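You operate a simulated robot arm through the tools that you are given. There is no shell and no other tool. Be economical: measure what you need, move in short steps, check, and stop when the job is done.

You are at the controls of a simulated two-armed robot. One attempt, no reset.

## Task
Wipe up the spill on the top of the lid table with the bench cloth and put it back.

It is judged by the outcome, as a careful person would: the job done as asked, and still so three seconds after it is handed in. It fails if anything else is knocked over, pushed out of place, dropped, spilled or broken. Lids that push on must go on centred and level and be pressed home; caps that screw on are set level and turned clockwise until they are tight. Flat cloth is picked up by pressing the open fingertips on it (5 to 10 N) and closing them slowly along it; thin cloth reads only 2 to 8 mm in the jaws.

## Robot
Two 7-joint arms with two-finger parallel grippers on one trunk, on a base that drives. Base frame: it is fixed to the floor where the robot stands at the start and does not move with it; the origin is under the middle of the robot, x ahead of it, y to its left, z up; the surface under the hand at the start is at about z = 0.85. Units: m, rad, N and s.
The left shoulder is at the start at [-0.082, 0.119, 0.851], the right one opposite. With the tool pointing down near the work surface each hand reaches from about 0.12 to 0.58 m from the robot's upright axis, wherever it stands, measured 20 degrees to its own side. Payload 3.43 kg a hand.
The TCP of each hand is the grasp point between the finger pads, 0.03 m short of the fingertips. In the tool frame z runs along the fingers and y along their closing line. Largest opening 0.094 m; finger width 0.028, thickness 0.01; the body of the gripper, 0.05 by 0.096 m, starts 0.055 m behind the TCP.
Orientation is that of the tool frame in the base frame, as a unit quaternion [w, x, y, z]. With the fingers straight down and closing along the base's y, the tool's x points along the base's -x, its y along +y and its z along -z.

## Interface
- The arms move only by the tool drive_tool. It takes "left_increments", "right_increments" or both (then of equal length, played together; a hand with none holds still); each is a list of rows, each a list of 7 numbers: the closure, from 0 (fully open) to 1 (shut), then the shift along the tool's x, y, z in m, then the turn, a rotation vector about the tool's x, y, z in rad. In form: [[claw, x, y, z, rx, ry, rz], ...]. A call has 1 to 20 rows; each row shifts and turns the commanded pose from where the row before left it, along the tool's axes as they then stand. A row lasts 0.2 s, in which the tool goes at most 0.05 m and 0.15 rad; a call with a longer step from one row to the next is refused whole, and so is a gripper value outside its range. A pose out of reach is approached as far as the arm can. The call stops where the force on the tool passes 40 N (or 10 N more than at its start, if that is more) or the arm is blocked; 0.2 s more then pass. The fingers move at their own pace (about 0.153 m/s each) and stop on an object; they squeeze with about 33 N. The grip force told is the motor's: it shows also when the fingers shut on nothing. Time passes only in rows, and 0.2 s behind the last, so rows that do not move let the fingers close. It gives the time, the measured TCP pose, the force on the tool (base axes), the opening and the grip force at its end, in the units of the frame above (readings bear some noise), with the torque about the TCP (base axes, N m) and any sound that the robot's microphone picked up, and new pictures: "pictures" is both (left out), scene, wrist or none (wrist: the cameras of the hands that moved).
- Cameras (640 x 400 px; columns grow to the right, rows downward): "scene" is now at [0.027, 0.0126, 1.5511]; the picture's right is [0.17, -0.99, 0.00], its down [-0.82, -0.14, -0.55] and it looks along [0.55, 0.09, -0.83] (base axes); focal length 262 px, centre (320, 200). "left" rides on the left gripper at [0.076, -0.014, -0.102] in its tool frame; the picture's right is [0.18, 0.98, 0.00], its down [-0.75, 0.14, -0.64] and it looks along [-0.63, 0.12, 0.77] (tool axes); focal length 243 px, centre (320, 200). "right" rides on the right gripper at [0.076, 0.014, -0.102] in its tool frame; the picture's right is [-0.18, 0.98, 0.00], its down [-0.75, -0.14, -0.64] and it looks along [-0.63, -0.12, 0.77] (tool axes); focal length 243 px, centre (320, 200). There is no depth. A picture from a camera that has moved, and an enlarged one, comes with that camera's place and axes in the base frame and with its lens.
- lift_body(by): slides the trunk up (or, below 0, down) by that many m; the arms and the scene camera ride with it, the base frame stays. It gives what a move gives, with no picture.
- roll_base(legs): drives the robot by 1 to 6 legs, each [ahead, left, turn to the left] in m, m and rad, along the robot's own axes; the way and the turn of a leg run together, so that a leg with both is an arc; at most 1.5 m and 3.142 rad a leg. The arms and the cameras ride along, it lands a little off, and it stops where it bumps. It gives what a move gives, and a new picture of the scene camera.
- aim_head(pan, tilt): turns the head with the scene camera to pan (to the left, within 2.496 rad either way) and tilt (down, from -0.506 to 1.204), counted from straight ahead of the robot. It gives what a move gives, and a new picture of the scene camera.
- zoom(camera, box): a new picture of the part [left, top, right, bottom] of that camera's present view, enlarged. No time passes.
- sign_off(): hands the job in; it is judged then, once.

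Go step by step. Nothing tells you exact positions but the pictures and the camera data: compare them with the known pose of the tool, close in by small moves and look again before you grip or let go. The budget is 120 turns and 260 pictures, counting those below and the enlarged ones. Unless the task says otherwise, let go and move clear before handing in, and close with one line.

The tools are called after "Call:" as name(argument=value, ...) on one line, values as JSON. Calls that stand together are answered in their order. drive_tool: Moves the arms, as the interface text tells. Its arguments: {"type":"object","properties":{"left_increments":{"type":"array","items":{"type":"array","items":{"type":"number"}}},"right_increments":{"type":"array","items":{"type":"array","items":{"type":"number"}}},"pictures":{"type":"string","enum":["both","scene","wrist","none"]}},"required":[]} The other tools are called the same way: lift_body (by) slides the trunk up or down; roll_base (legs) drives the base; aim_head (pan, tilt) turns the head that bears the scene camera; zoom (camera, box) takes an enlarged picture of a part of a camera's view; sign_off () hands the job in.

At the start:

```text
time_s: 0.0
left_position: [0.3419, 0.1206, 1.0981]
left_orientation: [0.0, 0.0, 1.0, -0.001]
left_contact_force: [-0.2, 0.1, 0.6]
left_torque: [-0.02, 0.0, -0.01]
left_finger_gap: 0.094
left_grip_force: 0.1
right_position: [0.2734, -0.1184, 1.04]
right_orientation: [0.0, 0.0, 1.0, 0.0]
right_contact_force: [-0.2, 0.6, -0.6]
right_torque: [0.0, -0.03, 0.0]
right_finger_gap: 0.0941
right_grip_force: 0.1
trunk travel left (down, up): [-0.275, 0.06]
robot x, y, heading: [0.0017, 0.0021, 0.003]
head pan, tilt: [0.171, 0.984]
```

scene: 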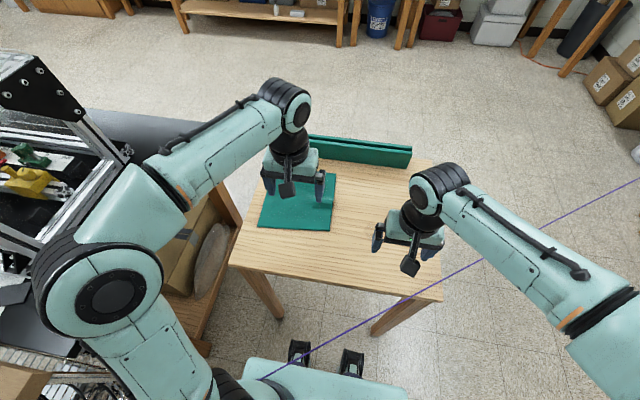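
right: 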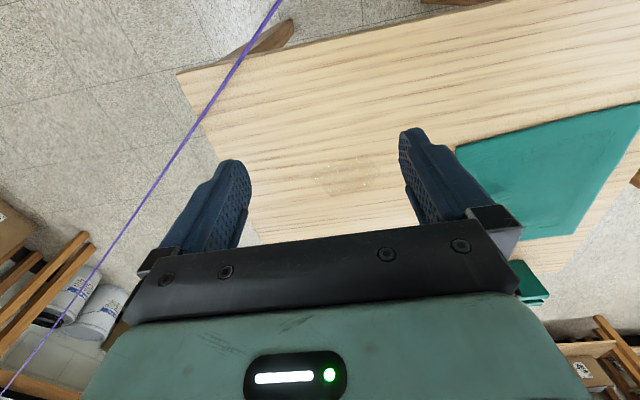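
left: 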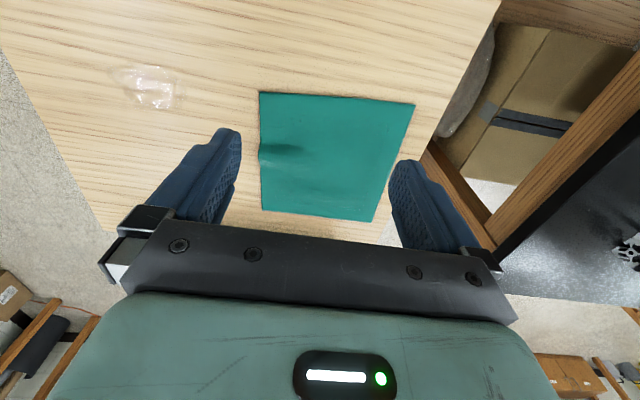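

I see a teal cloth flat on the table at about x .37–.59, y .05–.27, and a clear spill near (0.40, -0.10) at z≈0.85. I'll look closer at both, and at the surroundings, before moving.

Call:
zoom(camera="left", box=[60, 30, 460, 280])

Call:
zoom(camera="scene", box=[220, 100, 460, 250])

Call:
aim_head(pan=0.9, tilt=0.7)

Call:
aim_head(pan=-0.6, tilt=0.6)

```text
1.60 times, centred on (260, 155) of left
camera zoom: at [0.266, 0.1066, 1.201], right [-0.18, 0.98, 0.0], down [0.75, 0.14, 0.64], along [0.63, 0.12, -0.77], focal length 388 px, centre (416, 272)
```

zoom: 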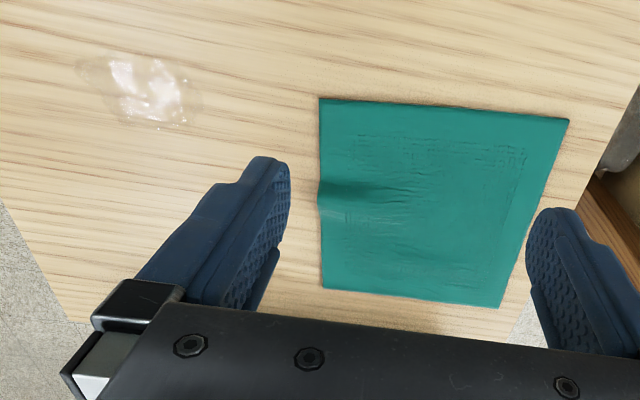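

```text
2.67 times, centred on (340, 175) of scene
camera zoom: at [0.027, 0.0126, 1.5511], right [0.17, -0.99, 0.0], down [-0.82, -0.14, -0.55], along [0.55, 0.09, -0.83], focal length 700 px, centre (267, 267)
```

zoom: 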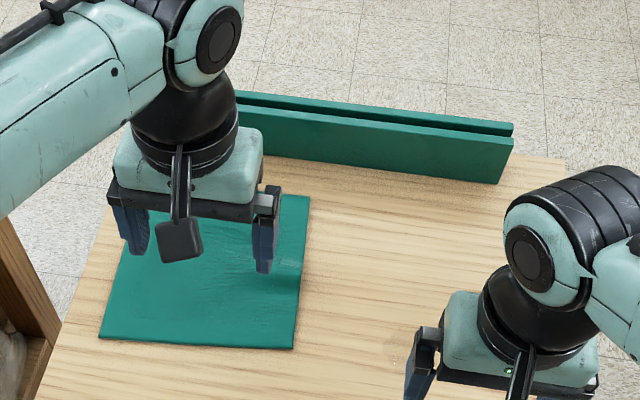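

```text
time_s: 1.1
left_position: [0.3432, 0.1207, 1.0975]
left_orientation: [0.001, 0.0, 1.0, 0.0]
left_contact_force: [0.5, -0.2, -0.2]
left_torque: [0.0, -0.01, 0.01]
left_finger_gap: 0.094
left_grip_force: 0.0
right_position: [0.2721, -0.1177, 1.0391]
right_orientation: [0.0, 0.0, 1.0, 0.0]
right_contact_force: [-0.1, 0.1, -0.4]
right_torque: [0.01, -0.01, -0.02]
right_finger_gap: 0.094
right_grip_force: 0.0
trunk travel left (down, up): [-0.275, 0.06]
robot x, y, heading: [-0.0004, -0.0006, -0.0]
head pan, tilt: [0.901, 0.7]
camera scene: at [0.0102, 0.067, 1.5733], right [0.78, -0.62, 0.0], down [-0.4, -0.5, -0.76], along [0.48, 0.6, -0.64], focal length 262 px, centre (320, 200)
```

scene: 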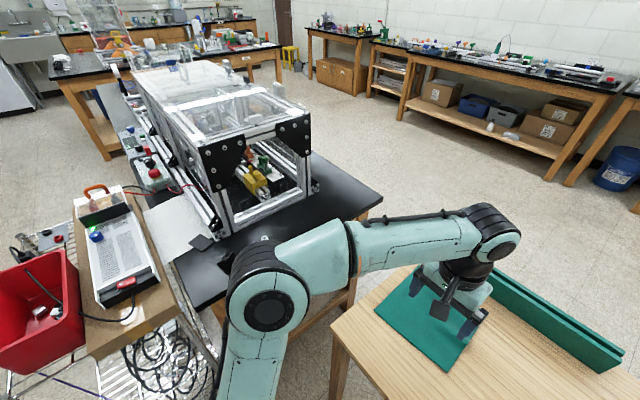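

```text
time_s: 2.7
left_position: [0.3429, 0.1212, 1.0976]
left_orientation: [0.0, 0.0, 1.0, 0.0]
left_contact_force: [-0.2, -0.3, 0.0]
left_torque: [0.03, 0.0, 0.01]
left_finger_gap: 0.094
left_grip_force: 0.1
right_position: [0.2716, -0.1178, 1.0399]
right_orientation: [-0.001, 0.0, 1.0, 0.0]
right_contact_force: [0.8, 0.7, 0.3]
right_torque: [-0.03, 0.01, -0.02]
right_finger_gap: 0.0941
right_grip_force: 0.1
trunk travel left (down, up): [-0.275, 0.06]
robot x, y, heading: [-0.0038, -0.0024, -0.003]
head pan, tilt: [-0.6, 0.6]
camera scene: at [0.0304, -0.0494, 1.582], right [-0.56, -0.83, 0.0], down [-0.47, 0.32, -0.83], along [0.68, -0.47, -0.56], focal length 262 px, centre (320, 200)
```

scene: 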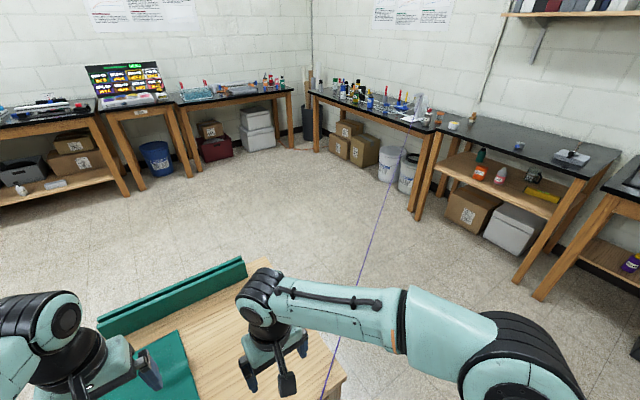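

Only this cloth and this spill are in play. There is a small ridge in the cloth's right edge at about (0.46, 0.06–0.11), good for a pinch closing along x. I'll park the right arm, and bring the left hand over the ridge turned by 90°.

Call:
drive_tool(right_increments=[[0, 0.02, -0.04, -0.02, 0, 0, 0], [0, 0.02, -0.04, -0.02, 0, 0, 0], [0, 0, -0.04, -0.02, 0, 0, 0], [0, 0, -0.04, -0.02, 0, 0, 0], [0, 0, -0.03, 0, 0, 0, 0], [0, 0, 0, 0, 0, 0, 0], [0, 0, 0, 0, 0, 0, 0], [0, 0, 0, 0, 0, 0, 0], [0, 0, 0, 0, 0, 0, 0], [0, 0, 0, 0, 0, 0, 0], [0, 0, 0, 0, 0, 0, 0], [0, 0, 0, 0, 0, 0, 0], [0, 0, 0, 0, 0, 0, 0], [0, 0, 0, 0, 0, 0, 0], [0, 0, 0, 0, 0, 0, 0]], left_increments=[[0, -0.029, -0.009, 0.015, 0, 0, 0], [0, -0.029, -0.009, 0.015, 0, 0, 0], [0, -0.029, -0.009, 0.015, 0, 0, 0], [0, -0.03, -0.009, 0.015, 0, 0, 0], [0, 0, 0, 0, 0, 0, -0.1428], [0, 0, 0, 0, 0, 0, -0.1428], [0, 0, 0, 0, 0, 0, -0.1428], [0, 0, 0, 0, 0, 0, -0.1428], [0, 0, 0, 0, 0, 0, -0.1428], [0, 0, 0, 0, 0, 0, -0.1428], [0, 0, 0, 0, 0, 0, -0.1428], [0, 0, 0, 0, 0, 0, -0.1428], [0, 0, 0, 0, 0, 0, -0.1428], [0, 0, 0, 0, 0, 0, -0.1428], [0, 0, 0, 0, 0, 0, -0.1428]], pictures="wrist")

Call:
aim_head(pan=0.0, tilt=0.98)

```text
time_s: 5.9
left_position: [0.4588, 0.084, 1.0387]
left_orientation: [0.0, 0.707, -0.707, 0.0]
left_contact_force: [-0.4, -0.2, -0.2]
left_torque: [-0.01, 0.0, -0.02]
left_finger_gap: 0.0944
left_grip_force: 0.1
right_position: [0.2339, -0.3095, 1.1191]
right_orientation: [0.0, 0.0, 1.0, 0.0]
right_contact_force: [0.4, 0.2, 1.0]
right_torque: [0.03, -0.04, -0.02]
right_finger_gap: 0.094
right_grip_force: 0.0
trunk travel left (down, up): [-0.275, 0.06]
robot x, y, heading: [-0.0006, 0.0005, 0.002]
head pan, tilt: [-0.6, 0.6]
camera right: at [0.1577, -0.296, 1.2209], right [0.18, 0.98, 0.0], down [0.75, -0.14, 0.64], along [0.63, -0.12, -0.77], focal length 243 px, centre (320, 200)
camera left: at [0.4735, 0.0082, 1.141], right [-0.98, -0.19, 0.0], down [-0.14, 0.75, 0.64], along [-0.12, 0.63, -0.77], focal length 243 px, centre (320, 200)
```

right: 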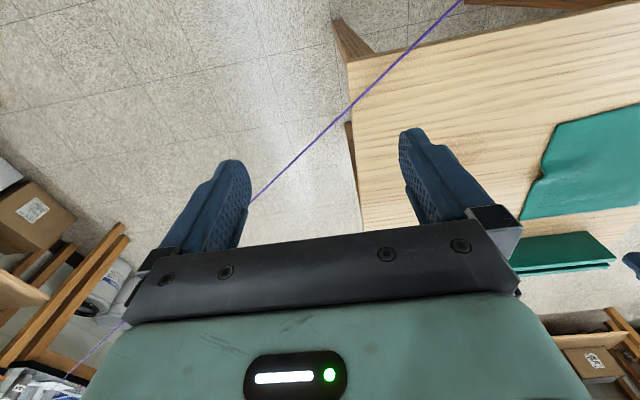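
left: 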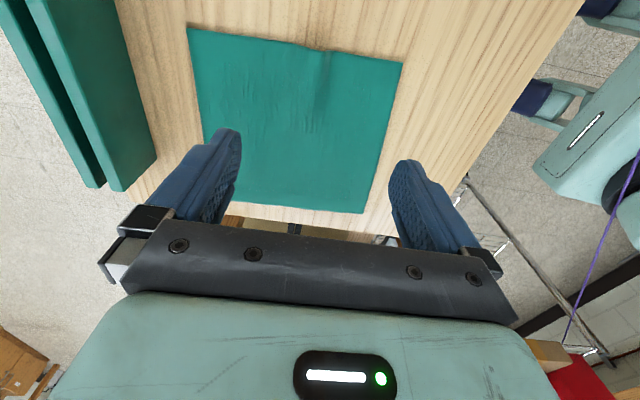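

```text
time_s: 6.9
left_position: [0.4585, 0.0843, 1.0368]
left_orientation: [0.0, -0.706, 0.708, 0.0]
left_contact_force: [-0.8, 0.6, -0.2]
left_torque: [0.03, 0.01, -0.01]
left_finger_gap: 0.0939
left_grip_force: 0.0
right_position: [0.2329, -0.3091, 1.1201]
right_orientation: [0.0, -0.001, 1.0, -0.001]
right_contact_force: [-0.1, -0.1, 0.1]
right_torque: [-0.01, 0.01, 0.02]
right_finger_gap: 0.094
right_grip_force: 0.0
trunk travel left (down, up): [-0.275, 0.06]
robot x, y, heading: [-0.0029, 0.0035, -0.0]
head pan, tilt: [0.0, 0.979]
camera scene: at [0.0284, 0.0004, 1.5515], right [0.0, -1.0, 0.0], down [-0.83, 0.0, -0.56], along [0.56, 0.0, -0.83], focal length 262 px, centre (320, 200)
```

scene: 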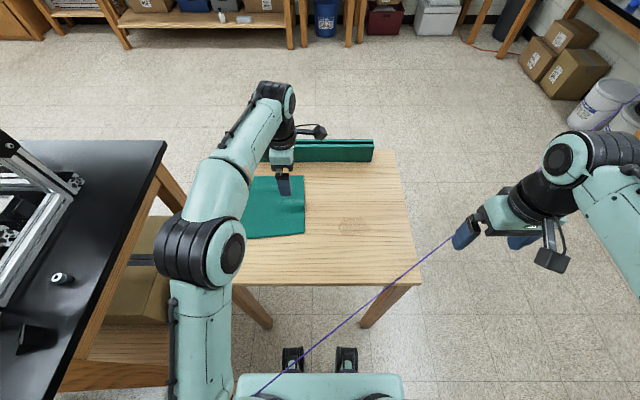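

The left hand is turned with its closing line along x, above the ridge. I'll half-close the fingers, lower to just above the cloth and look.

Call:
drive_tool(left_increments=[[0.45, 0.012, -0.0025, 0.025, 0, 0, 0], [0.45, 0, 0, 0.03, 0, 0, 0], [0.45, 0, 0, 0.03, 0, 0, 0], [0.45, 0, 0, 0.03, 0, 0, 0], [0.45, 0, 0, 0.025, 0, 0, 0], [0.45, 0, 0, 0, 0, 0, 0]])

```text
time_s: 8.3
left_position: [0.4607, 0.0734, 0.8966]
left_orientation: [0.0, 0.707, -0.707, 0.0]
left_contact_force: [-0.6, 0.9, 0.6]
left_torque: [0.0, 0.02, 0.01]
left_finger_gap: 0.0517
left_grip_force: 0.0
right_position: [0.2333, -0.3095, 1.1184]
right_orientation: [0.0, 0.0, 1.0, 0.0]
right_contact_force: [0.2, -0.1, 0.3]
right_torque: [0.04, 0.03, 0.02]
right_finger_gap: 0.0938
right_grip_force: 0.1
trunk travel left (down, up): [-0.275, 0.06]
robot x, y, heading: [-0.0017, -0.0021, -0.004]
head pan, tilt: [0.0, 0.979]
camera scene: at [0.0283, 0.0005, 1.5514], right [0.0, -1.0, 0.0], down [-0.83, 0.0, -0.56], along [0.56, 0.0, -0.83], focal length 262 px, centre (320, 200)
camera left: at [0.4746, -0.0032, 1.0006], right [-0.98, -0.18, 0.0], down [-0.14, 0.75, 0.64], along [-0.12, 0.63, -0.77], focal length 243 px, centre (320, 200)
```

scene: 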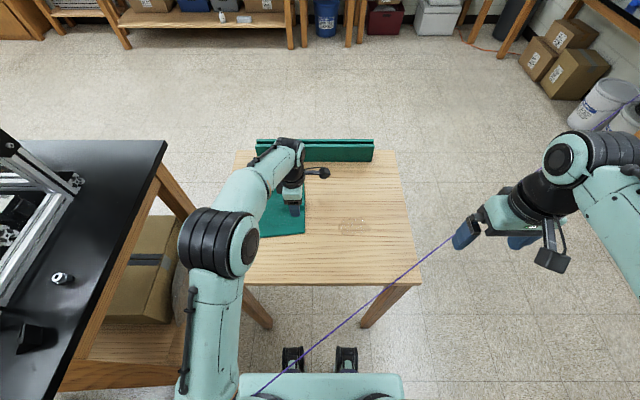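
left: 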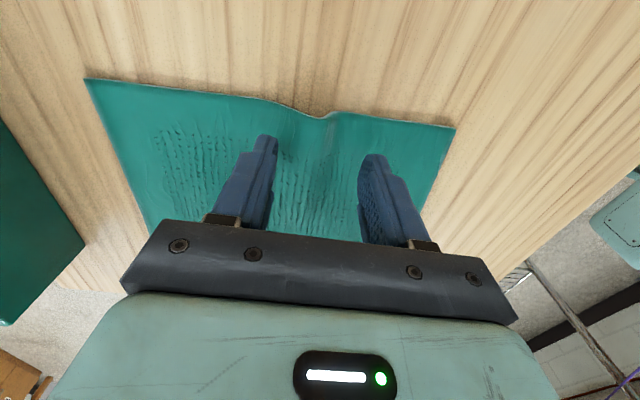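

The fingers straddle the ridge. I'll lower gently until a contact of 5–10 N shows.

Call:
drive_tool(left_increments=[[0.45, 0, 0, 0.006, 0, 0, 0], [0.45, 0, 0, 0.005, 0, 0, 0], [0.45, 0, 0, 0, 0, 0, 0]], pictures="none")

```text
time_s: 9.1
left_position: [0.4623, 0.073, 0.8858]
left_orientation: [0.0, -0.707, 0.707, 0.0]
left_contact_force: [0.7, -0.5, -0.1]
left_torque: [0.02, -0.02, 0.0]
left_finger_gap: 0.0515
left_grip_force: 0.1
right_position: [0.2337, -0.3085, 1.1192]
right_orientation: [0.0, 0.0, 1.0, 0.0]
right_contact_force: [0.4, 0.8, 0.6]
right_torque: [0.02, -0.01, 0.0]
right_finger_gap: 0.094
right_grip_force: 0.0
trunk travel left (down, up): [-0.275, 0.06]
robot x, y, heading: [0.0039, -0.0014, -0.002]
head pan, tilt: [0.0, 0.979]
```

Call:
drive_tool(left_increments=[[0.45, 0, 0, 0.002, 0, 0, 0], [0.45, 0, 0, 0.002, 0, 0, 0], [0.45, 0, 0, 0, 0, 0, 0]], pictures="none")

```text
time_s: 9.9
left_position: [0.4619, 0.073, 0.8844]
left_orientation: [0.0, -0.707, 0.707, -0.001]
left_contact_force: [-1.3, -0.9, 9.4]
left_torque: [-0.05, 0.15, 0.03]
left_finger_gap: 0.0518
left_grip_force: 0.0
right_position: [0.2329, -0.3091, 1.1199]
right_orientation: [0.0, 0.001, 1.0, 0.0]
right_contact_force: [-0.1, 0.3, 0.8]
right_torque: [0.01, -0.02, -0.01]
right_finger_gap: 0.0938
right_grip_force: 0.1
trunk travel left (down, up): [-0.275, 0.06]
robot x, y, heading: [0.002, 0.0036, 0.006]
head pan, tilt: [0.0, 0.979]
```

The fingertips press with 9.4 N. Now I close slowly along the cloth.

Call:
drive_tool(left_increments=[[0.5, 0, 0, 0, 0, 0, 0], [0.55, 0, 0, 0, 0, 0, 0], [0.6, 0, 0, 0, 0, 0, 0], [0.65, 0, 0, 0, 0, 0, 0], [0.7, 0, 0, 0, 0, 0, 0], [0.75, 0, 0, 0, 0, 0, 0], [0.8, 0, 0, 0, 0, 0, 0], [0.85, 0, 0, 0, 0, 0, 0], [0.9, 0, 0, 0, 0, 0, 0], [0.95, 0, 0, 0, 0, 0, 0], [1, 0, 0, 0, 0, 0, 0], [1, 0, 0, 0, 0, 0, 0], [1, 0, 0, 0, 0, 0, 0]])

```text
time_s: 12.7
left_position: [0.4621, 0.072, 0.8838]
left_orientation: [-0.001, 0.707, -0.707, 0.0]
left_contact_force: [1.5, -0.2, 17.9]
left_torque: [0.05, 0.0, 0.04]
left_finger_gap: 0.0048
left_grip_force: 32.9
right_position: [0.2332, -0.3083, 1.1199]
right_orientation: [0.001, 0.001, 1.0, 0.0]
right_contact_force: [0.5, -0.3, 0.0]
right_torque: [0.02, 0.02, -0.03]
right_finger_gap: 0.094
right_grip_force: 0.1
trunk travel left (down, up): [-0.275, 0.06]
robot x, y, heading: [0.0017, 0.0034, 0.002]
head pan, tilt: [0.0, 0.979]
camera scene: at [0.027, 0.0004, 1.5515], right [0.0, -1.0, 0.0], down [-0.83, 0.0, -0.56], along [0.56, 0.0, -0.83], focal length 262 px, centre (320, 200)
camera left: at [0.4752, -0.0036, 0.9866], right [-0.98, -0.18, 0.0], down [-0.14, 0.75, 0.64], along [-0.12, 0.63, -0.77], focal length 243 px, centre (320, 200)
```

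scene: 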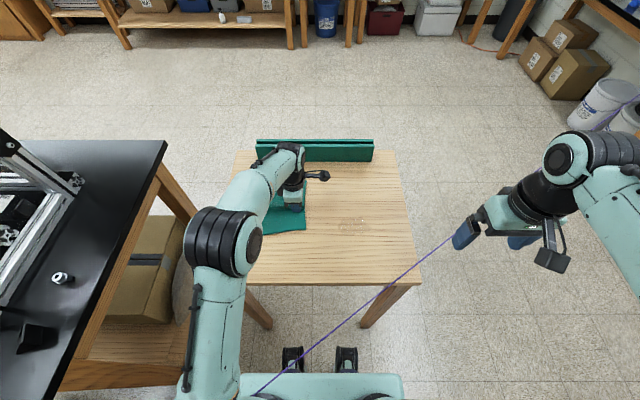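
left: 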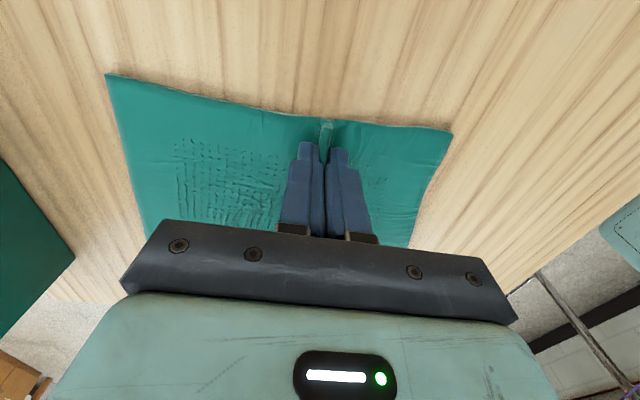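

The cloth is held (4.8 mm in the jaws). I'll raise the tips slightly and drag the cloth toward the spill, trailing flat behind.

Call:
drive_tool(left_increments=[[1, 0, 0, -0.008, 0, 0, 0], [1, 0.01, 0.006, 0, 0, 0, 0], [1, 0.02, 0.012, 0, 0, 0, 0], [1, 0.02, 0.012, 0, 0, 0, 0], [1, 0.02, 0.012, 0, 0, 0, 0], [1, 0.02, 0.012, 0, 0, 0, 0], [1, 0.01, 0.008, 0, 0, 0, 0], [1, 0, 0, 0, 0, 0, 0]])

```text
time_s: 14.5
left_position: [0.3995, -0.0269, 0.8914]
left_orientation: [-0.001, -0.707, 0.707, 0.0]
left_contact_force: [-0.4, 0.8, 0.5]
left_torque: [0.04, 0.0, 0.02]
left_finger_gap: 0.0048
left_grip_force: 33.4
right_position: [0.2337, -0.3084, 1.1198]
right_orientation: [0.0, -0.001, 1.0, 0.0]
right_contact_force: [0.6, 0.5, -0.1]
right_torque: [0.04, -0.03, 0.01]
right_finger_gap: 0.0939
right_grip_force: 0.1
trunk travel left (down, up): [-0.275, 0.06]
robot x, y, heading: [0.0014, -0.0001, 0.003]
head pan, tilt: [0.0, 0.979]
camera scene: at [0.0284, 0.0005, 1.5514], right [0.0, -1.0, 0.0], down [-0.83, 0.0, -0.56], along [0.56, 0.0, -0.83], focal length 262 px, centre (320, 200)
camera left: at [0.4131, -0.1034, 0.9939], right [-0.98, -0.18, 0.0], down [-0.14, 0.75, 0.64], along [-0.12, 0.63, -0.77], focal length 243 px, centre (320, 200)
```

scene: 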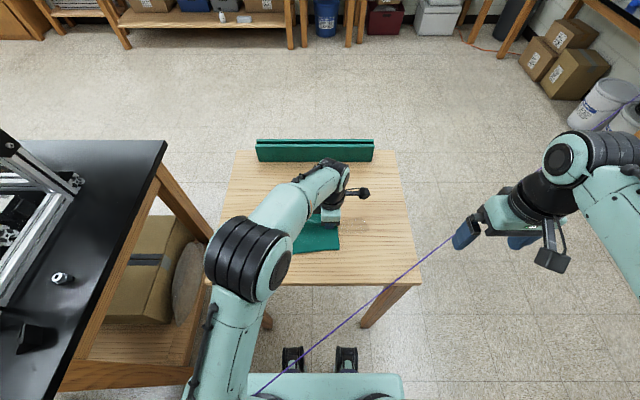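
left: 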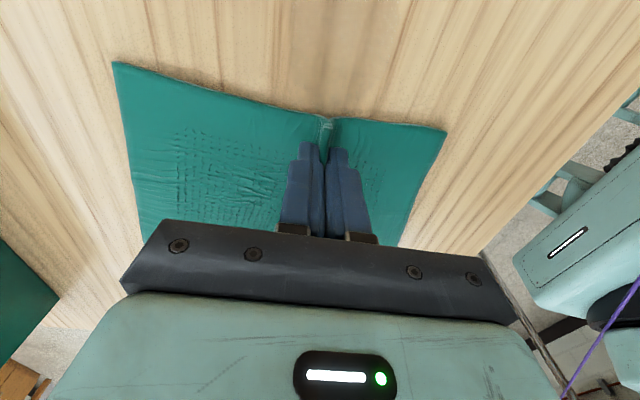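

The spill lies just ahead of the fingers. I press down lightly and pull the cloth across it.

Call:
drive_tool(left_increments=[[1, 0.005, 0, 0.005, 0, 0, 0], [1, 0.01, 0, 0.003, 0, 0, 0], [1, 0.02, 0, 0, 0, 0, 0], [1, 0.02, 0, 0, 0, 0, 0], [1, 0.02, 0, 0, 0, 0, 0], [1, 0.02, 0, 0, 0, 0, 0], [1, 0.02, 0, 0, 0, 0, 0], [1, 0.015, 0, 0, 0, 0, 0], [1, 0, 0, 0, 0, 0, 0]])

```text
time_s: 16.5
left_position: [0.4006, -0.1568, 0.8843]
left_orientation: [0.001, -0.707, 0.707, -0.001]
left_contact_force: [0.9, 5.7, 13.5]
left_torque: [0.23, -0.01, 0.03]
left_finger_gap: 0.0051
left_grip_force: 33.1
right_position: [0.2337, -0.3088, 1.119]
right_orientation: [-0.001, 0.001, 1.0, 0.0]
right_contact_force: [-0.2, 0.0, 0.1]
right_torque: [-0.01, 0.01, 0.0]
right_finger_gap: 0.0942
right_grip_force: 0.1
trunk travel left (down, up): [-0.275, 0.06]
robot x, y, heading: [0.0004, 0.0, 0.002]
head pan, tilt: [0.0, 0.979]
camera scene: at [0.0276, 0.0017, 1.5515], right [0.0, -1.0, 0.0], down [-0.83, 0.0, -0.56], along [0.56, 0.0, -0.83], focal length 262 px, centre (320, 200)
camera left: at [0.4147, -0.2328, 0.9868], right [-0.98, -0.18, 0.0], down [-0.14, 0.75, 0.64], along [-0.12, 0.63, -0.77], focal length 243 px, centre (320, 200)
```

scene: 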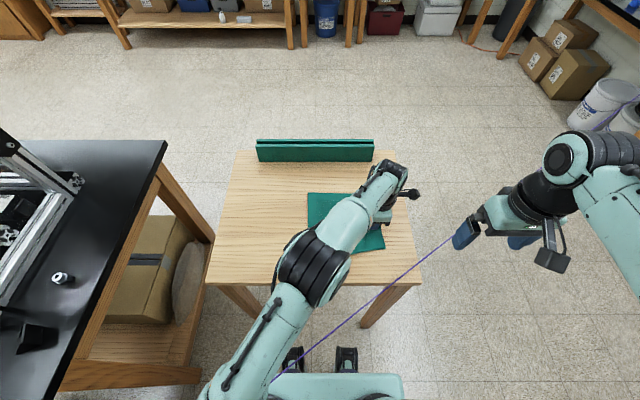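
left: 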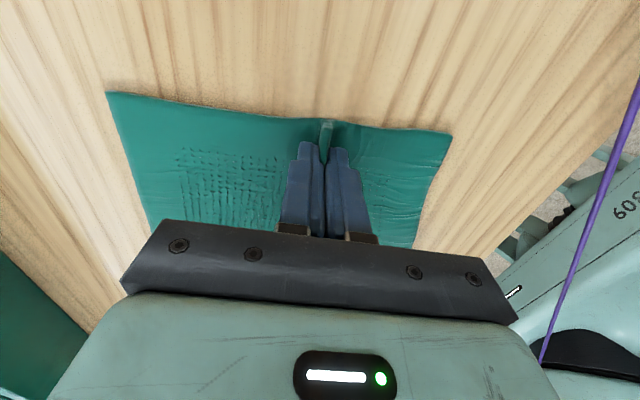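

The stroke is done. I'll lift the cloth up and away toward the left to see whether the spill is gone.

Call:
drive_tool(left_increments=[[1, 0, 0, -0.03, 0, 0, 0], [1, -0.01, 0, -0.03, 0, 0, 0], [1, -0.02, 0, -0.03, 0, 0, 0], [1, -0.03, 0, -0.03, 0, 0, 0], [1, -0.03, 0, -0.03, 0, 0, 0], [1, -0.03, 0, -0.03, 0, 0, 0], [1, -0.03, 0, -0.03, 0, 0, 0], [1, -0.03, 0, -0.02, 0, 0, 0], [1, -0.03, 0, 0, 0, 0, 0], [1, 0, 0, 0, 0, 0, 0], [1, 0, 0, 0, 0, 0, 0]])

Call:
zoom(camera="scene", box=[220, 140, 430, 290])

```text
time_s: 18.9
left_position: [0.399, 0.0534, 1.1145]
left_orientation: [0.0, -0.707, 0.707, 0.0]
left_contact_force: [0.4, 0.7, 0.7]
left_torque: [0.0, -0.02, 0.0]
left_finger_gap: 0.0047
left_grip_force: 32.7
right_position: [0.2328, -0.3093, 1.1199]
right_orientation: [0.0, 0.0, 1.0, 0.0]
right_contact_force: [0.6, -0.6, 0.6]
right_torque: [0.03, -0.03, -0.02]
right_finger_gap: 0.094
right_grip_force: 0.1
trunk travel left (down, up): [-0.275, 0.06]
robot x, y, heading: [-0.0002, 0.0012, 0.003]
head pan, tilt: [0.0, 0.979]
camera scene: at [0.0283, 0.0008, 1.5514], right [0.0, -1.0, 0.0], down [-0.83, 0.0, -0.56], along [0.56, 0.0, -0.83], focal length 262 px, centre (320, 200)
camera left: at [0.4139, -0.0222, 1.2182], right [-0.98, -0.18, 0.0], down [-0.14, 0.75, 0.64], along [-0.12, 0.63, -0.77], focal length 243 px, centre (320, 200)
```

scene: 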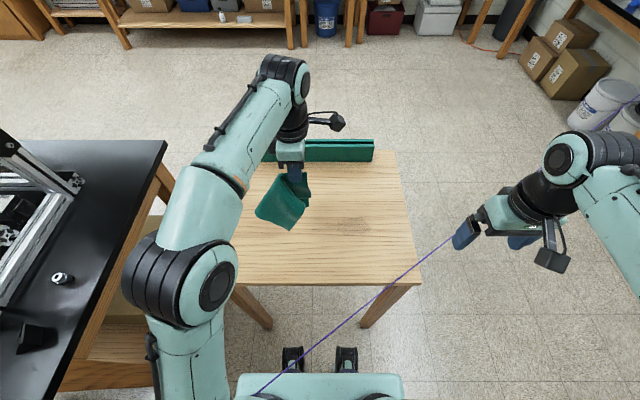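
left: 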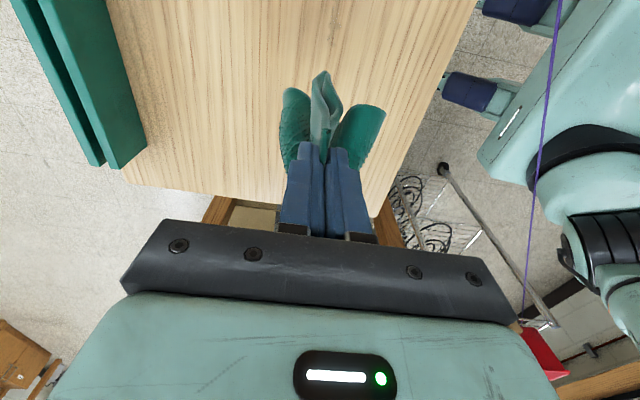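

```text
2.67 times, centred on (325, 215) of scene
camera zoom: at [0.0283, 0.0008, 1.5514], right [0.0, -1.0, 0.0], down [-0.83, 0.0, -0.56], along [0.56, 0.0, -0.83], focal length 700 px, centre (307, 160)
```

zoom: 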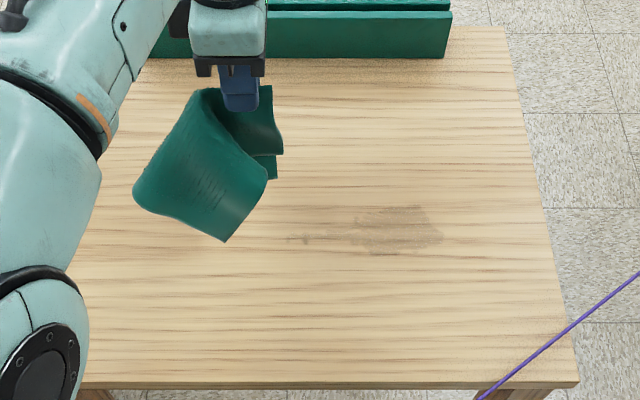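

The shine is gone but a faint damp patch remains at about x .378–.435, y −.05…−.15, plus a small spot near (0.40, 0.0). I'll lay the cloth down again from the left and do a second, wider wipe.

Call:
drive_tool(left_increments=[[1, -0.03, 0, 0, 0, 0, 0], [1, -0.04, 0, 0, 0, 0, 0], [1, -0.04, 0, 0, 0, 0, 0], [1, 0, 0, 0.02, 0, 0, 0], [1, 0.01, 0, 0.025, 0, 0, 0], [1, 0.015, -0.003, 0.025, 0, 0, 0], [1, 0.02, -0.003, 0.025, 0, 0, 0], [1, 0.02, -0.003, 0.025, 0, 0, 0], [1, 0.02, -0.003, 0.025, 0, 0, 0], [1, 0.02, -0.003, 0.025, 0, 0, 0], [1, 0.02, -0.003, 0.025, 0, 0, 0], [1, 0.015, -0.003, 0.025, 0, 0, 0], [1, 0, 0, 0, 0, 0, 0]])

```text
time_s: 21.7
left_position: [0.4222, 0.0229, 0.8941]
left_orientation: [0.0, -0.707, 0.707, 0.0]
left_contact_force: [0.6, 0.1, 0.4]
left_torque: [-0.01, 0.03, 0.02]
left_finger_gap: 0.0047
left_grip_force: 33.2
right_position: [0.2334, -0.3089, 1.1199]
right_orientation: [0.0, -0.001, 1.0, 0.0]
right_contact_force: [-0.5, -0.8, 0.0]
right_torque: [0.0, -0.01, 0.0]
right_finger_gap: 0.0941
right_grip_force: 0.1
trunk travel left (down, up): [-0.275, 0.06]
robot x, y, heading: [0.0006, 0.0022, 0.006]
head pan, tilt: [0.0, 0.979]
camera scene: at [0.0281, 0.0008, 1.5514], right [0.0, -1.0, 0.0], down [-0.83, 0.0, -0.56], along [0.56, 0.0, -0.83], focal length 262 px, centre (320, 200)
camera left: at [0.4355, -0.0532, 0.9971], right [-0.98, -0.18, 0.0], down [-0.14, 0.75, 0.64], along [-0.12, 0.63, -0.77], focal length 243 px, centre (320, 200)
```

scene: 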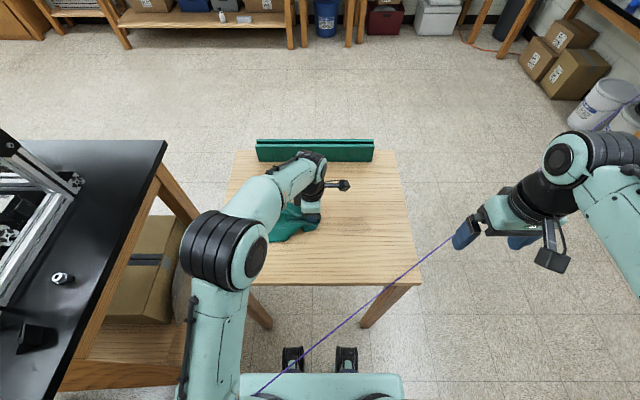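
left: 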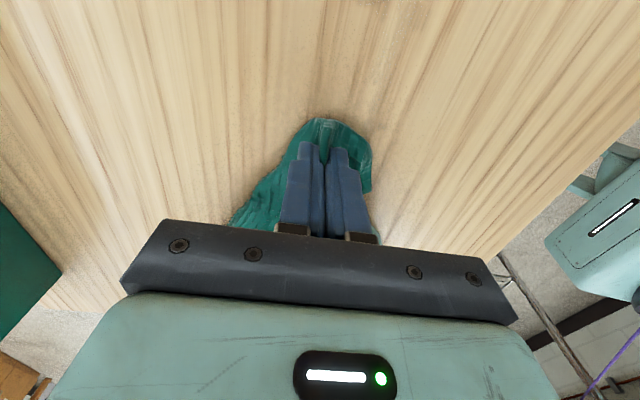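

The cloth is bunched into a pad; fine for wiping. I press and zigzag over the damp patch.

Call:
drive_tool(left_increments=[[1, 0, 0, 0.006, 0, 0, 0], [1, 0, 0, 0.004, 0, 0, 0], [1, 0.012, 0.02, 0, 0, 0, 0], [1, 0.012, 0.03, 0, 0, 0, 0], [1, 0.012, -0.033, 0, 0, 0, 0], [1, 0.012, -0.033, 0, 0, 0, 0], [1, 0.012, 0.033, 0, 0, 0, 0], [1, 0.012, 0.033, 0, 0, 0, 0], [1, 0.012, -0.033, 0, 0, 0, 0], [1, 0.012, -0.033, 0, 0, 0, 0], [1, 0.012, 0.033, 0, 0, 0, 0], [1, 0.012, 0.033, 0, 0, 0, 0], [1, 0.012, -0.033, 0, 0, 0, 0], [1, 0.012, -0.033, 0, 0, 0, 0], [1, 0.012, 0.033, 0, 0, 0, 0], [1, 0.012, 0.033, 0, 0, 0, 0], [1, 0.012, -0.033, 0, 0, 0, 0], [1, 0.012, -0.033, 0, 0, 0, 0], [1, 0, 0, 0, 0, 0, 0]])

```text
time_s: 24.4
left_position: [0.381, -0.0988, 0.8851]
left_orientation: [0.0, 0.708, -0.706, 0.0]
left_contact_force: [-5.5, 4.2, 18.2]
left_torque: [0.24, 0.1, 0.05]
left_finger_gap: 0.0047
left_grip_force: 32.7
right_position: [0.2339, -0.3095, 1.1195]
right_orientation: [0.001, 0.0, 1.0, 0.001]
right_contact_force: [-0.1, 0.2, -0.2]
right_torque: [0.01, 0.05, 0.0]
right_finger_gap: 0.0938
right_grip_force: 0.2
trunk travel left (down, up): [-0.275, 0.06]
robot x, y, heading: [0.0001, 0.0026, 0.001]
head pan, tilt: [0.0, 0.979]
stopped in row 13 (left hand): the force on the tool passed its limit at 48 N (the readings are from after the stop); the commanded pose is now the measured one
camera scene: at [0.0271, 0.001, 1.5512], right [0.0, -1.0, 0.0], down [-0.83, 0.0, -0.56], along [0.56, 0.0, -0.83], focal length 262 px, centre (320, 200)
camera left: at [0.3951, -0.1753, 0.9888], right [-0.98, -0.19, 0.0], down [-0.14, 0.75, 0.64], along [-0.12, 0.63, -0.77], focal length 243 px, centre (320, 200)
```

scene: 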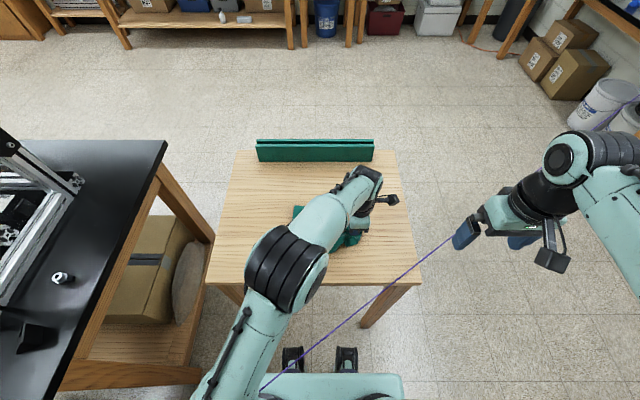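
left: 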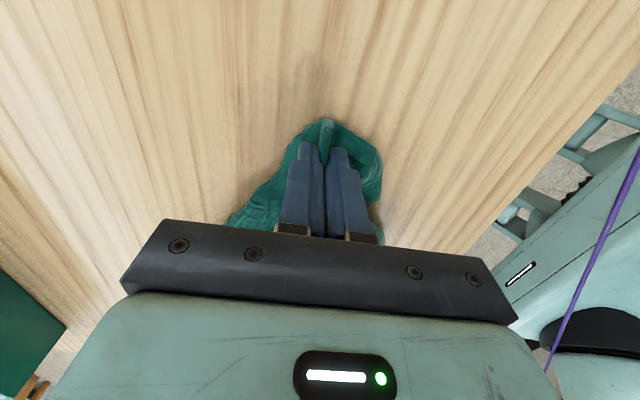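

A force spike from the bunched cloth stopped the sweep. I'll ease up 1.5 mm and go on with slower sweeps.

Call:
drive_tool(left_increments=[[1, 0, 0, -0.0015, 0, 0, 0], [1, 0.006, -0.02, 0, 0, 0, 0], [1, 0.006, -0.02, 0, 0, 0, 0], [1, 0.006, -0.02, 0, 0, 0, 0], [1, 0.006, 0.02, 0, 0, 0, 0], [1, 0.006, 0.02, 0, 0, 0, 0], [1, 0.006, 0.02, 0, 0, 0, 0], [1, 0.006, -0.02, 0, 0, 0, 0], [1, 0.006, -0.02, 0, 0, 0, 0], [1, 0.006, -0.02, 0, 0, 0, 0], [1, 0.006, 0.02, 0, 0, 0, 0], [1, 0.006, 0.02, 0, 0, 0, 0], [1, 0, 0, 0, 0, 0, 0]], pictures="none")

Call:
drive_tool(left_increments=[[1, 0, 0, -0.03, 0, 0, 0], [1, -0.01, 0, -0.03, 0, 0, 0], [1, -0.02, 0, -0.03, 0, 0, 0], [1, -0.03, 0, -0.03, 0, 0, 0], [1, -0.03, 0, -0.03, 0, 0, 0], [1, -0.03, 0, -0.03, 0, 0, 0], [1, -0.03, 0, -0.03, 0, 0, 0], [1, -0.04, 0, -0.02, 0, 0, 0], [1, -0.04, 0, 0, 0, 0, 0], [1, 0, 0, 0, 0, 0, 0], [1, 0, 0, 0, 0, 0, 0]], pictures="none")

Call:
zoom(camera="scene", box=[220, 140, 430, 290])

```text
time_s: 27.2
left_position: [0.4029, -0.1644, 0.8855]
left_orientation: [0.001, 0.707, -0.707, 0.001]
left_contact_force: [4.9, 0.3, 12.9]
left_torque: [0.09, -0.17, -0.02]
left_finger_gap: 0.0046
left_grip_force: 32.5
right_position: [0.2347, -0.3089, 1.1193]
right_orientation: [0.0, 0.0, 1.0, 0.0]
right_contact_force: [0.0, -0.4, 0.0]
right_torque: [0.01, -0.01, -0.01]
right_finger_gap: 0.0941
right_grip_force: 0.0
trunk travel left (down, up): [-0.275, 0.06]
robot x, y, heading: [0.0025, -0.0051, -0.001]
head pan, tilt: [0.0, 0.979]
```

```text
time_s: 29.6
left_position: [0.3988, 0.0672, 1.1146]
left_orientation: [0.002, 0.708, -0.707, -0.001]
left_contact_force: [-0.1, 0.4, 0.0]
left_torque: [0.0, -0.05, 0.01]
left_finger_gap: 0.005
left_grip_force: 33.1
right_position: [0.2351, -0.3088, 1.1195]
right_orientation: [0.0, 0.0, 1.0, -0.001]
right_contact_force: [0.7, -0.1, 0.0]
right_torque: [-0.01, 0.02, 0.0]
right_finger_gap: 0.0941
right_grip_force: 0.2
trunk travel left (down, up): [-0.275, 0.06]
robot x, y, heading: [-0.0015, 0.003, -0.001]
head pan, tilt: [0.0, 0.979]
```

```text
2.67 times, centred on (325, 215) of scene
camera zoom: at [0.0285, 0.0009, 1.5514], right [0.0, -1.0, 0.0], down [-0.83, 0.0, -0.56], along [0.56, 0.0, -0.83], focal length 700 px, centre (307, 160)
```

zoom: 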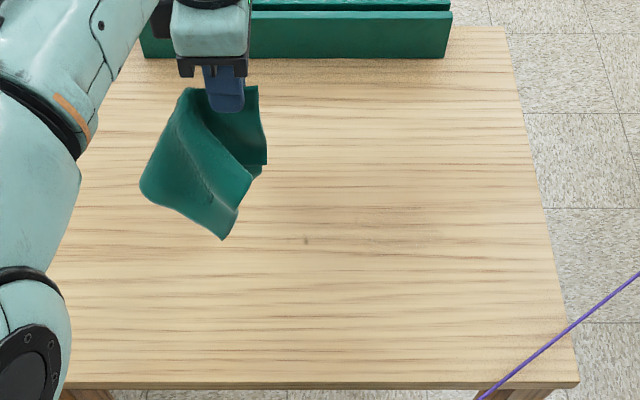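

The patch has almost vanished. I'll zoom in tightly to check for residue and the small dark spot.

Call:
zoom(camera="scene", box=[310, 195, 390, 245])

Call:
zoom(camera="left", box=[240, 0, 440, 125])

```text
8.00 times, centred on (350, 220) of scene
camera zoom: at [0.0285, 0.0009, 1.5514], right [0.0, -1.0, 0.0], down [-0.83, 0.0, -0.56], along [0.56, 0.0, -0.83], focal length 2100 px, centre (80, 40)
```

zoom: 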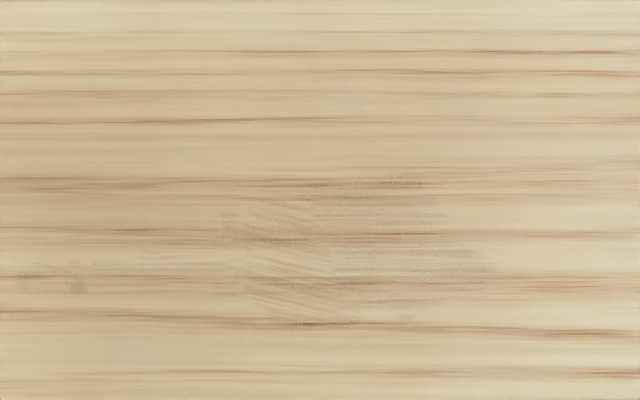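

```text
3.20 times, centred on (340, 62) of left
camera zoom: at [0.4137, -0.0101, 1.2185], right [-0.98, -0.19, 0.0], down [-0.14, 0.75, 0.64], along [-0.12, 0.63, -0.77], focal length 776 px, centre (256, 640)
```

zoom: 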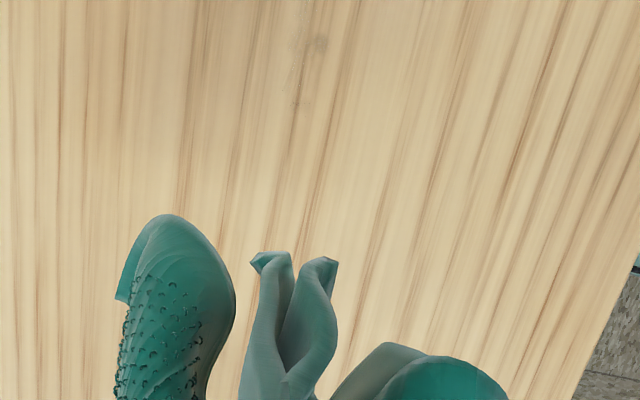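

Faint streaks remain (x .375–.44, y −.05…−.155) and two dots near (0.39, 0.0…0.02). Third pass: lay the cloth down again and wipe densely over y .05 to −.18.

Call:
drive_tool(left_increments=[[1, -0.03, 0, 0, 0, 0, 0], [1, -0.04, 0, 0, 0, 0, 0], [1, -0.04, 0, 0, 0, 0, 0], [1, 0, 0, 0.02, 0, 0, 0], [1, 0.01, 0, 0.025, 0, 0, 0], [1, 0.015, 0.003, 0.025, 0, 0, 0], [1, 0.015, 0.003, 0.025, 0, 0, 0], [1, 0.015, 0.003, 0.025, 0, 0, 0], [1, 0.015, 0.003, 0.025, 0, 0, 0], [1, 0.015, 0.003, 0.025, 0, 0, 0], [1, 0.02, 0.003, 0.025, 0, 0, 0], [1, 0.015, 0.003, 0.025, 0, 0, 0], [1, 0, 0, 0.005, 0, 0, 0], [1, 0, 0, 0.0035, 0, 0, 0], [1, 0, 0, 0, 0, 0, 0]], pictures="none")

```text
time_s: 32.8
left_position: [0.3811, 0.054, 0.8873]
left_orientation: [0.0, -0.707, 0.707, 0.001]
left_contact_force: [0.8, -1.2, 5.8]
left_torque: [0.06, -0.03, 0.0]
left_finger_gap: 0.0047
left_grip_force: 32.8
right_position: [0.2334, -0.3087, 1.1198]
right_orientation: [0.0, 0.0, 1.0, 0.001]
right_contact_force: [0.3, -0.4, -0.1]
right_torque: [-0.02, -0.05, 0.01]
right_finger_gap: 0.0939
right_grip_force: 0.1
trunk travel left (down, up): [-0.275, 0.06]
robot x, y, heading: [-0.0011, -0.0019, -0.001]
head pan, tilt: [0.0, 0.979]
```

Call:
drive_tool(left_increments=[[1, 0.005, 0, 0.001, 0, 0, 0], [1, 0.008, -0.02, 0, 0, 0, 0], [1, 0.008, -0.02, 0, 0, 0, 0], [1, 0.008, 0.02, 0, 0, 0, 0], [1, 0.008, 0.02, 0, 0, 0, 0], [1, 0.008, -0.02, 0, 0, 0, 0], [1, 0.008, -0.02, 0, 0, 0, 0], [1, 0.008, 0.02, 0, 0, 0, 0], [1, 0.008, 0.02, 0, 0, 0, 0], [1, 0.006, -0.02, 0, 0, 0, 0], [1, 0.006, -0.02, 0, 0, 0, 0], [1, 0.006, -0.02, 0, 0, 0, 0], [1, 0.006, 0.02, 0, 0, 0, 0], [1, 0.006, 0.02, 0, 0, 0, 0], [1, 0.006, 0.02, 0, 0, 0, 0], [1, 0, 0, 0, 0, 0, 0]], pictures="none")

```text
time_s: 36.2
left_position: [0.38, -0.0512, 0.8853]
left_orientation: [0.001, 0.708, -0.706, -0.001]
left_contact_force: [3.8, 1.5, 12.6]
left_torque: [0.13, -0.14, -0.03]
left_finger_gap: 0.0046
left_grip_force: 33.1
right_position: [0.2333, -0.31, 1.1194]
right_orientation: [0.0, 0.0, 1.0, 0.0]
right_contact_force: [0.1, -0.2, 0.8]
right_torque: [-0.01, 0.02, 0.01]
right_finger_gap: 0.0942
right_grip_force: 0.2
trunk travel left (down, up): [-0.275, 0.06]
robot x, y, heading: [-0.0001, -0.0005, 0.005]
head pan, tilt: [0.0, 0.979]
```

Call:
drive_tool(left_increments=[[1, 0.005, -0.02, 0, 0, 0, 0], [1, 0.005, -0.02, 0, 0, 0, 0], [1, 0.005, -0.02, 0, 0, 0, 0], [1, 0.005, 0.02, 0, 0, 0, 0], [1, 0.005, 0.02, 0, 0, 0, 0], [1, 0.005, 0.02, 0, 0, 0, 0], [1, 0.005, -0.02, 0, 0, 0, 0], [1, 0.005, -0.02, 0, 0, 0, 0], [1, 0.005, -0.02, 0, 0, 0, 0], [1, 0.005, 0.02, 0, 0, 0, 0], [1, 0.005, 0.02, 0, 0, 0, 0], [1, 0.005, 0.02, 0, 0, 0, 0], [1, 0.005, -0.02, 0, 0, 0, 0], [1, 0.005, -0.02, 0, 0, 0, 0], [1, 0.005, -0.02, 0, 0, 0, 0], [1, 0.005, 0.02, 0, 0, 0, 0], [1, 0.005, 0.02, 0, 0, 0, 0], [1, 0.005, 0.02, 0, 0, 0, 0], [1, 0.005, -0.02, 0, 0, 0, 0], [1, 0.005, -0.02, 0, 0, 0, 0]], pictures="none")

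Call:
drive_tool(left_increments=[[1, 0.01, 0, 0, 0, 0, 0], [1, 0.005, 0, -0.03, 0, 0, 0], [1, -0.01, 0, -0.03, 0, 0, 0], [1, -0.02, 0, -0.03, 0, 0, 0], [1, -0.03, 0, -0.03, 0, 0, 0], [1, -0.03, 0, -0.03, 0, 0, 0], [1, -0.03, 0, -0.03, 0, 0, 0], [1, -0.03, 0, -0.03, 0, 0, 0], [1, -0.04, 0, -0.02, 0, 0, 0], [1, -0.04, 0, 0, 0, 0, 0], [1, -0.04, 0, 0, 0, 0, 0], [1, 0, 0, 0, 0, 0, 0]], pictures="scene")

Call:
zoom(camera="scene", box=[310, 195, 390, 245])

```text
time_s: 40.4
left_position: [0.4218, -0.1515, 0.8871]
left_orientation: [0.001, 0.708, -0.706, -0.002]
left_contact_force: [-2.4, 1.4, 9.2]
left_torque: [0.09, 0.02, 0.06]
left_finger_gap: 0.0047
left_grip_force: 33.2
right_position: [0.2335, -0.3087, 1.119]
right_orientation: [0.0, 0.0, 1.0, 0.0]
right_contact_force: [-0.3, 1.2, -0.1]
right_torque: [0.04, 0.0, 0.02]
right_finger_gap: 0.0941
right_grip_force: 0.2
trunk travel left (down, up): [-0.275, 0.06]
robot x, y, heading: [0.0001, -0.0002, 0.003]
head pan, tilt: [0.0, 0.979]
```

```text
time_s: 43.0
left_position: [0.4216, 0.1056, 1.1135]
left_orientation: [-0.001, -0.707, 0.707, 0.001]
left_contact_force: [0.0, 0.6, -1.3]
left_torque: [-0.01, 0.0, 0.03]
left_finger_gap: 0.0049
left_grip_force: 32.8
right_position: [0.2333, -0.3099, 1.1185]
right_orientation: [0.0, -0.001, 1.0, 0.0]
right_contact_force: [0.0, 0.1, 0.9]
right_torque: [-0.01, -0.01, -0.02]
right_finger_gap: 0.0938
right_grip_force: 0.0
trunk travel left (down, up): [-0.275, 0.06]
robot x, y, heading: [0.0026, 0.0005, -0.0]
head pan, tilt: [0.0, 0.979]
camera scene: at [0.0287, -0.0003, 1.5514], right [0.0, -1.0, 0.0], down [-0.83, 0.0, -0.56], along [0.56, 0.0, -0.83], focal length 262 px, centre (320, 200)
```

scene: 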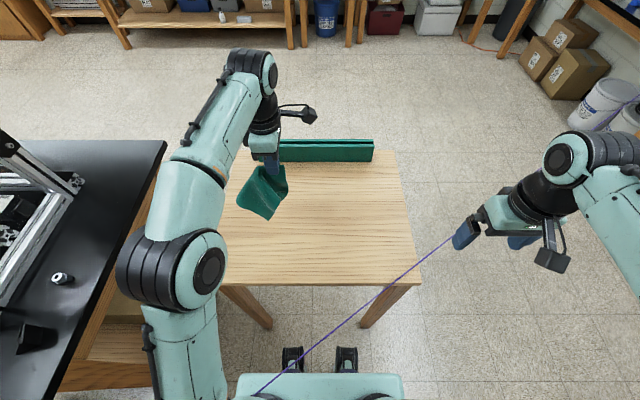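

```text
8.00 times, centred on (350, 220) of scene
camera zoom: at [0.0287, -0.0003, 1.5514], right [0.0, -1.0, 0.0], down [-0.83, 0.0, -0.56], along [0.56, 0.0, -0.83], focal length 2100 px, centre (80, 40)
```

zoom: 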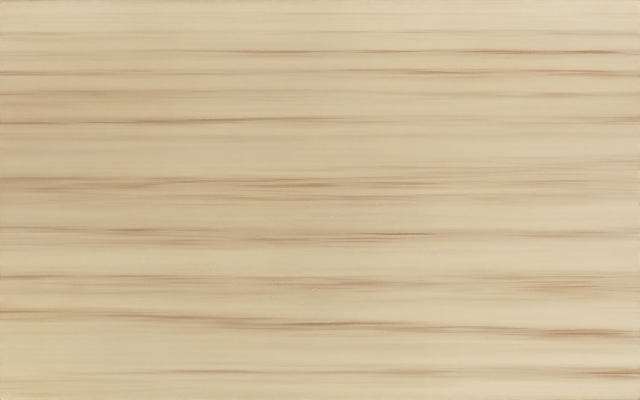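

The table looks practically clean. I'll check even closer for last specks and the area to the left.

Call:
zoom(camera="scene", box=[336, 214, 376, 239])

Call:
zoom(camera="scene", box=[270, 190, 350, 240])

Call:
zoom(camera="left", box=[200, 0, 520, 200])

```text
16.00 times, centred on (356, 226) of scene
camera zoom: at [0.0287, -0.0003, 1.5514], right [0.0, -1.0, 0.0], down [-0.83, 0.0, -0.56], along [0.56, 0.0, -0.83], focal length 4200 px, centre (-256, -224)
```

zoom: 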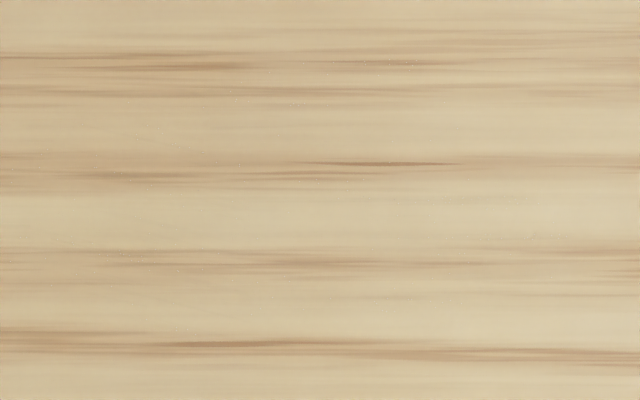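

```text
8.00 times, centred on (310, 215) of scene
camera zoom: at [0.0287, -0.0003, 1.5514], right [0.0, -1.0, 0.0], down [-0.83, 0.0, -0.56], along [0.56, 0.0, -0.83], focal length 2100 px, centre (400, 80)
```

zoom: 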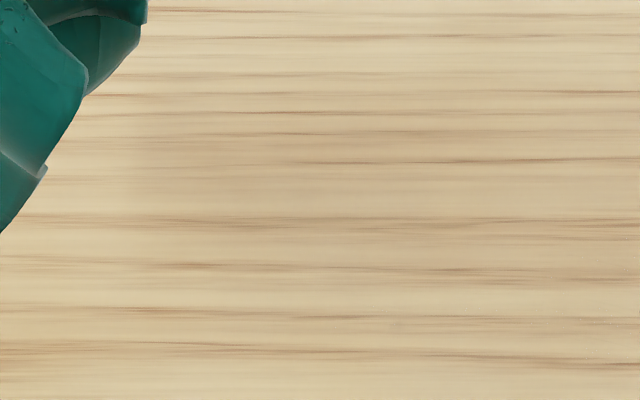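

```text
2.00 times, centred on (360, 100) of left
camera zoom: at [0.4363, 0.0294, 1.2171], right [-0.98, -0.19, 0.0], down [-0.14, 0.75, 0.64], along [-0.12, 0.63, -0.77], focal length 485 px, centre (240, 400)
```

zoom: 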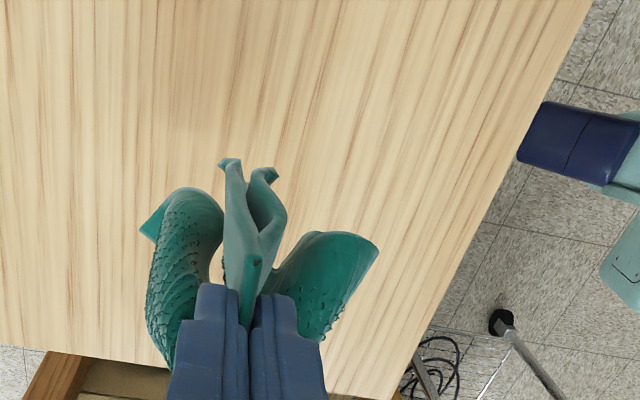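

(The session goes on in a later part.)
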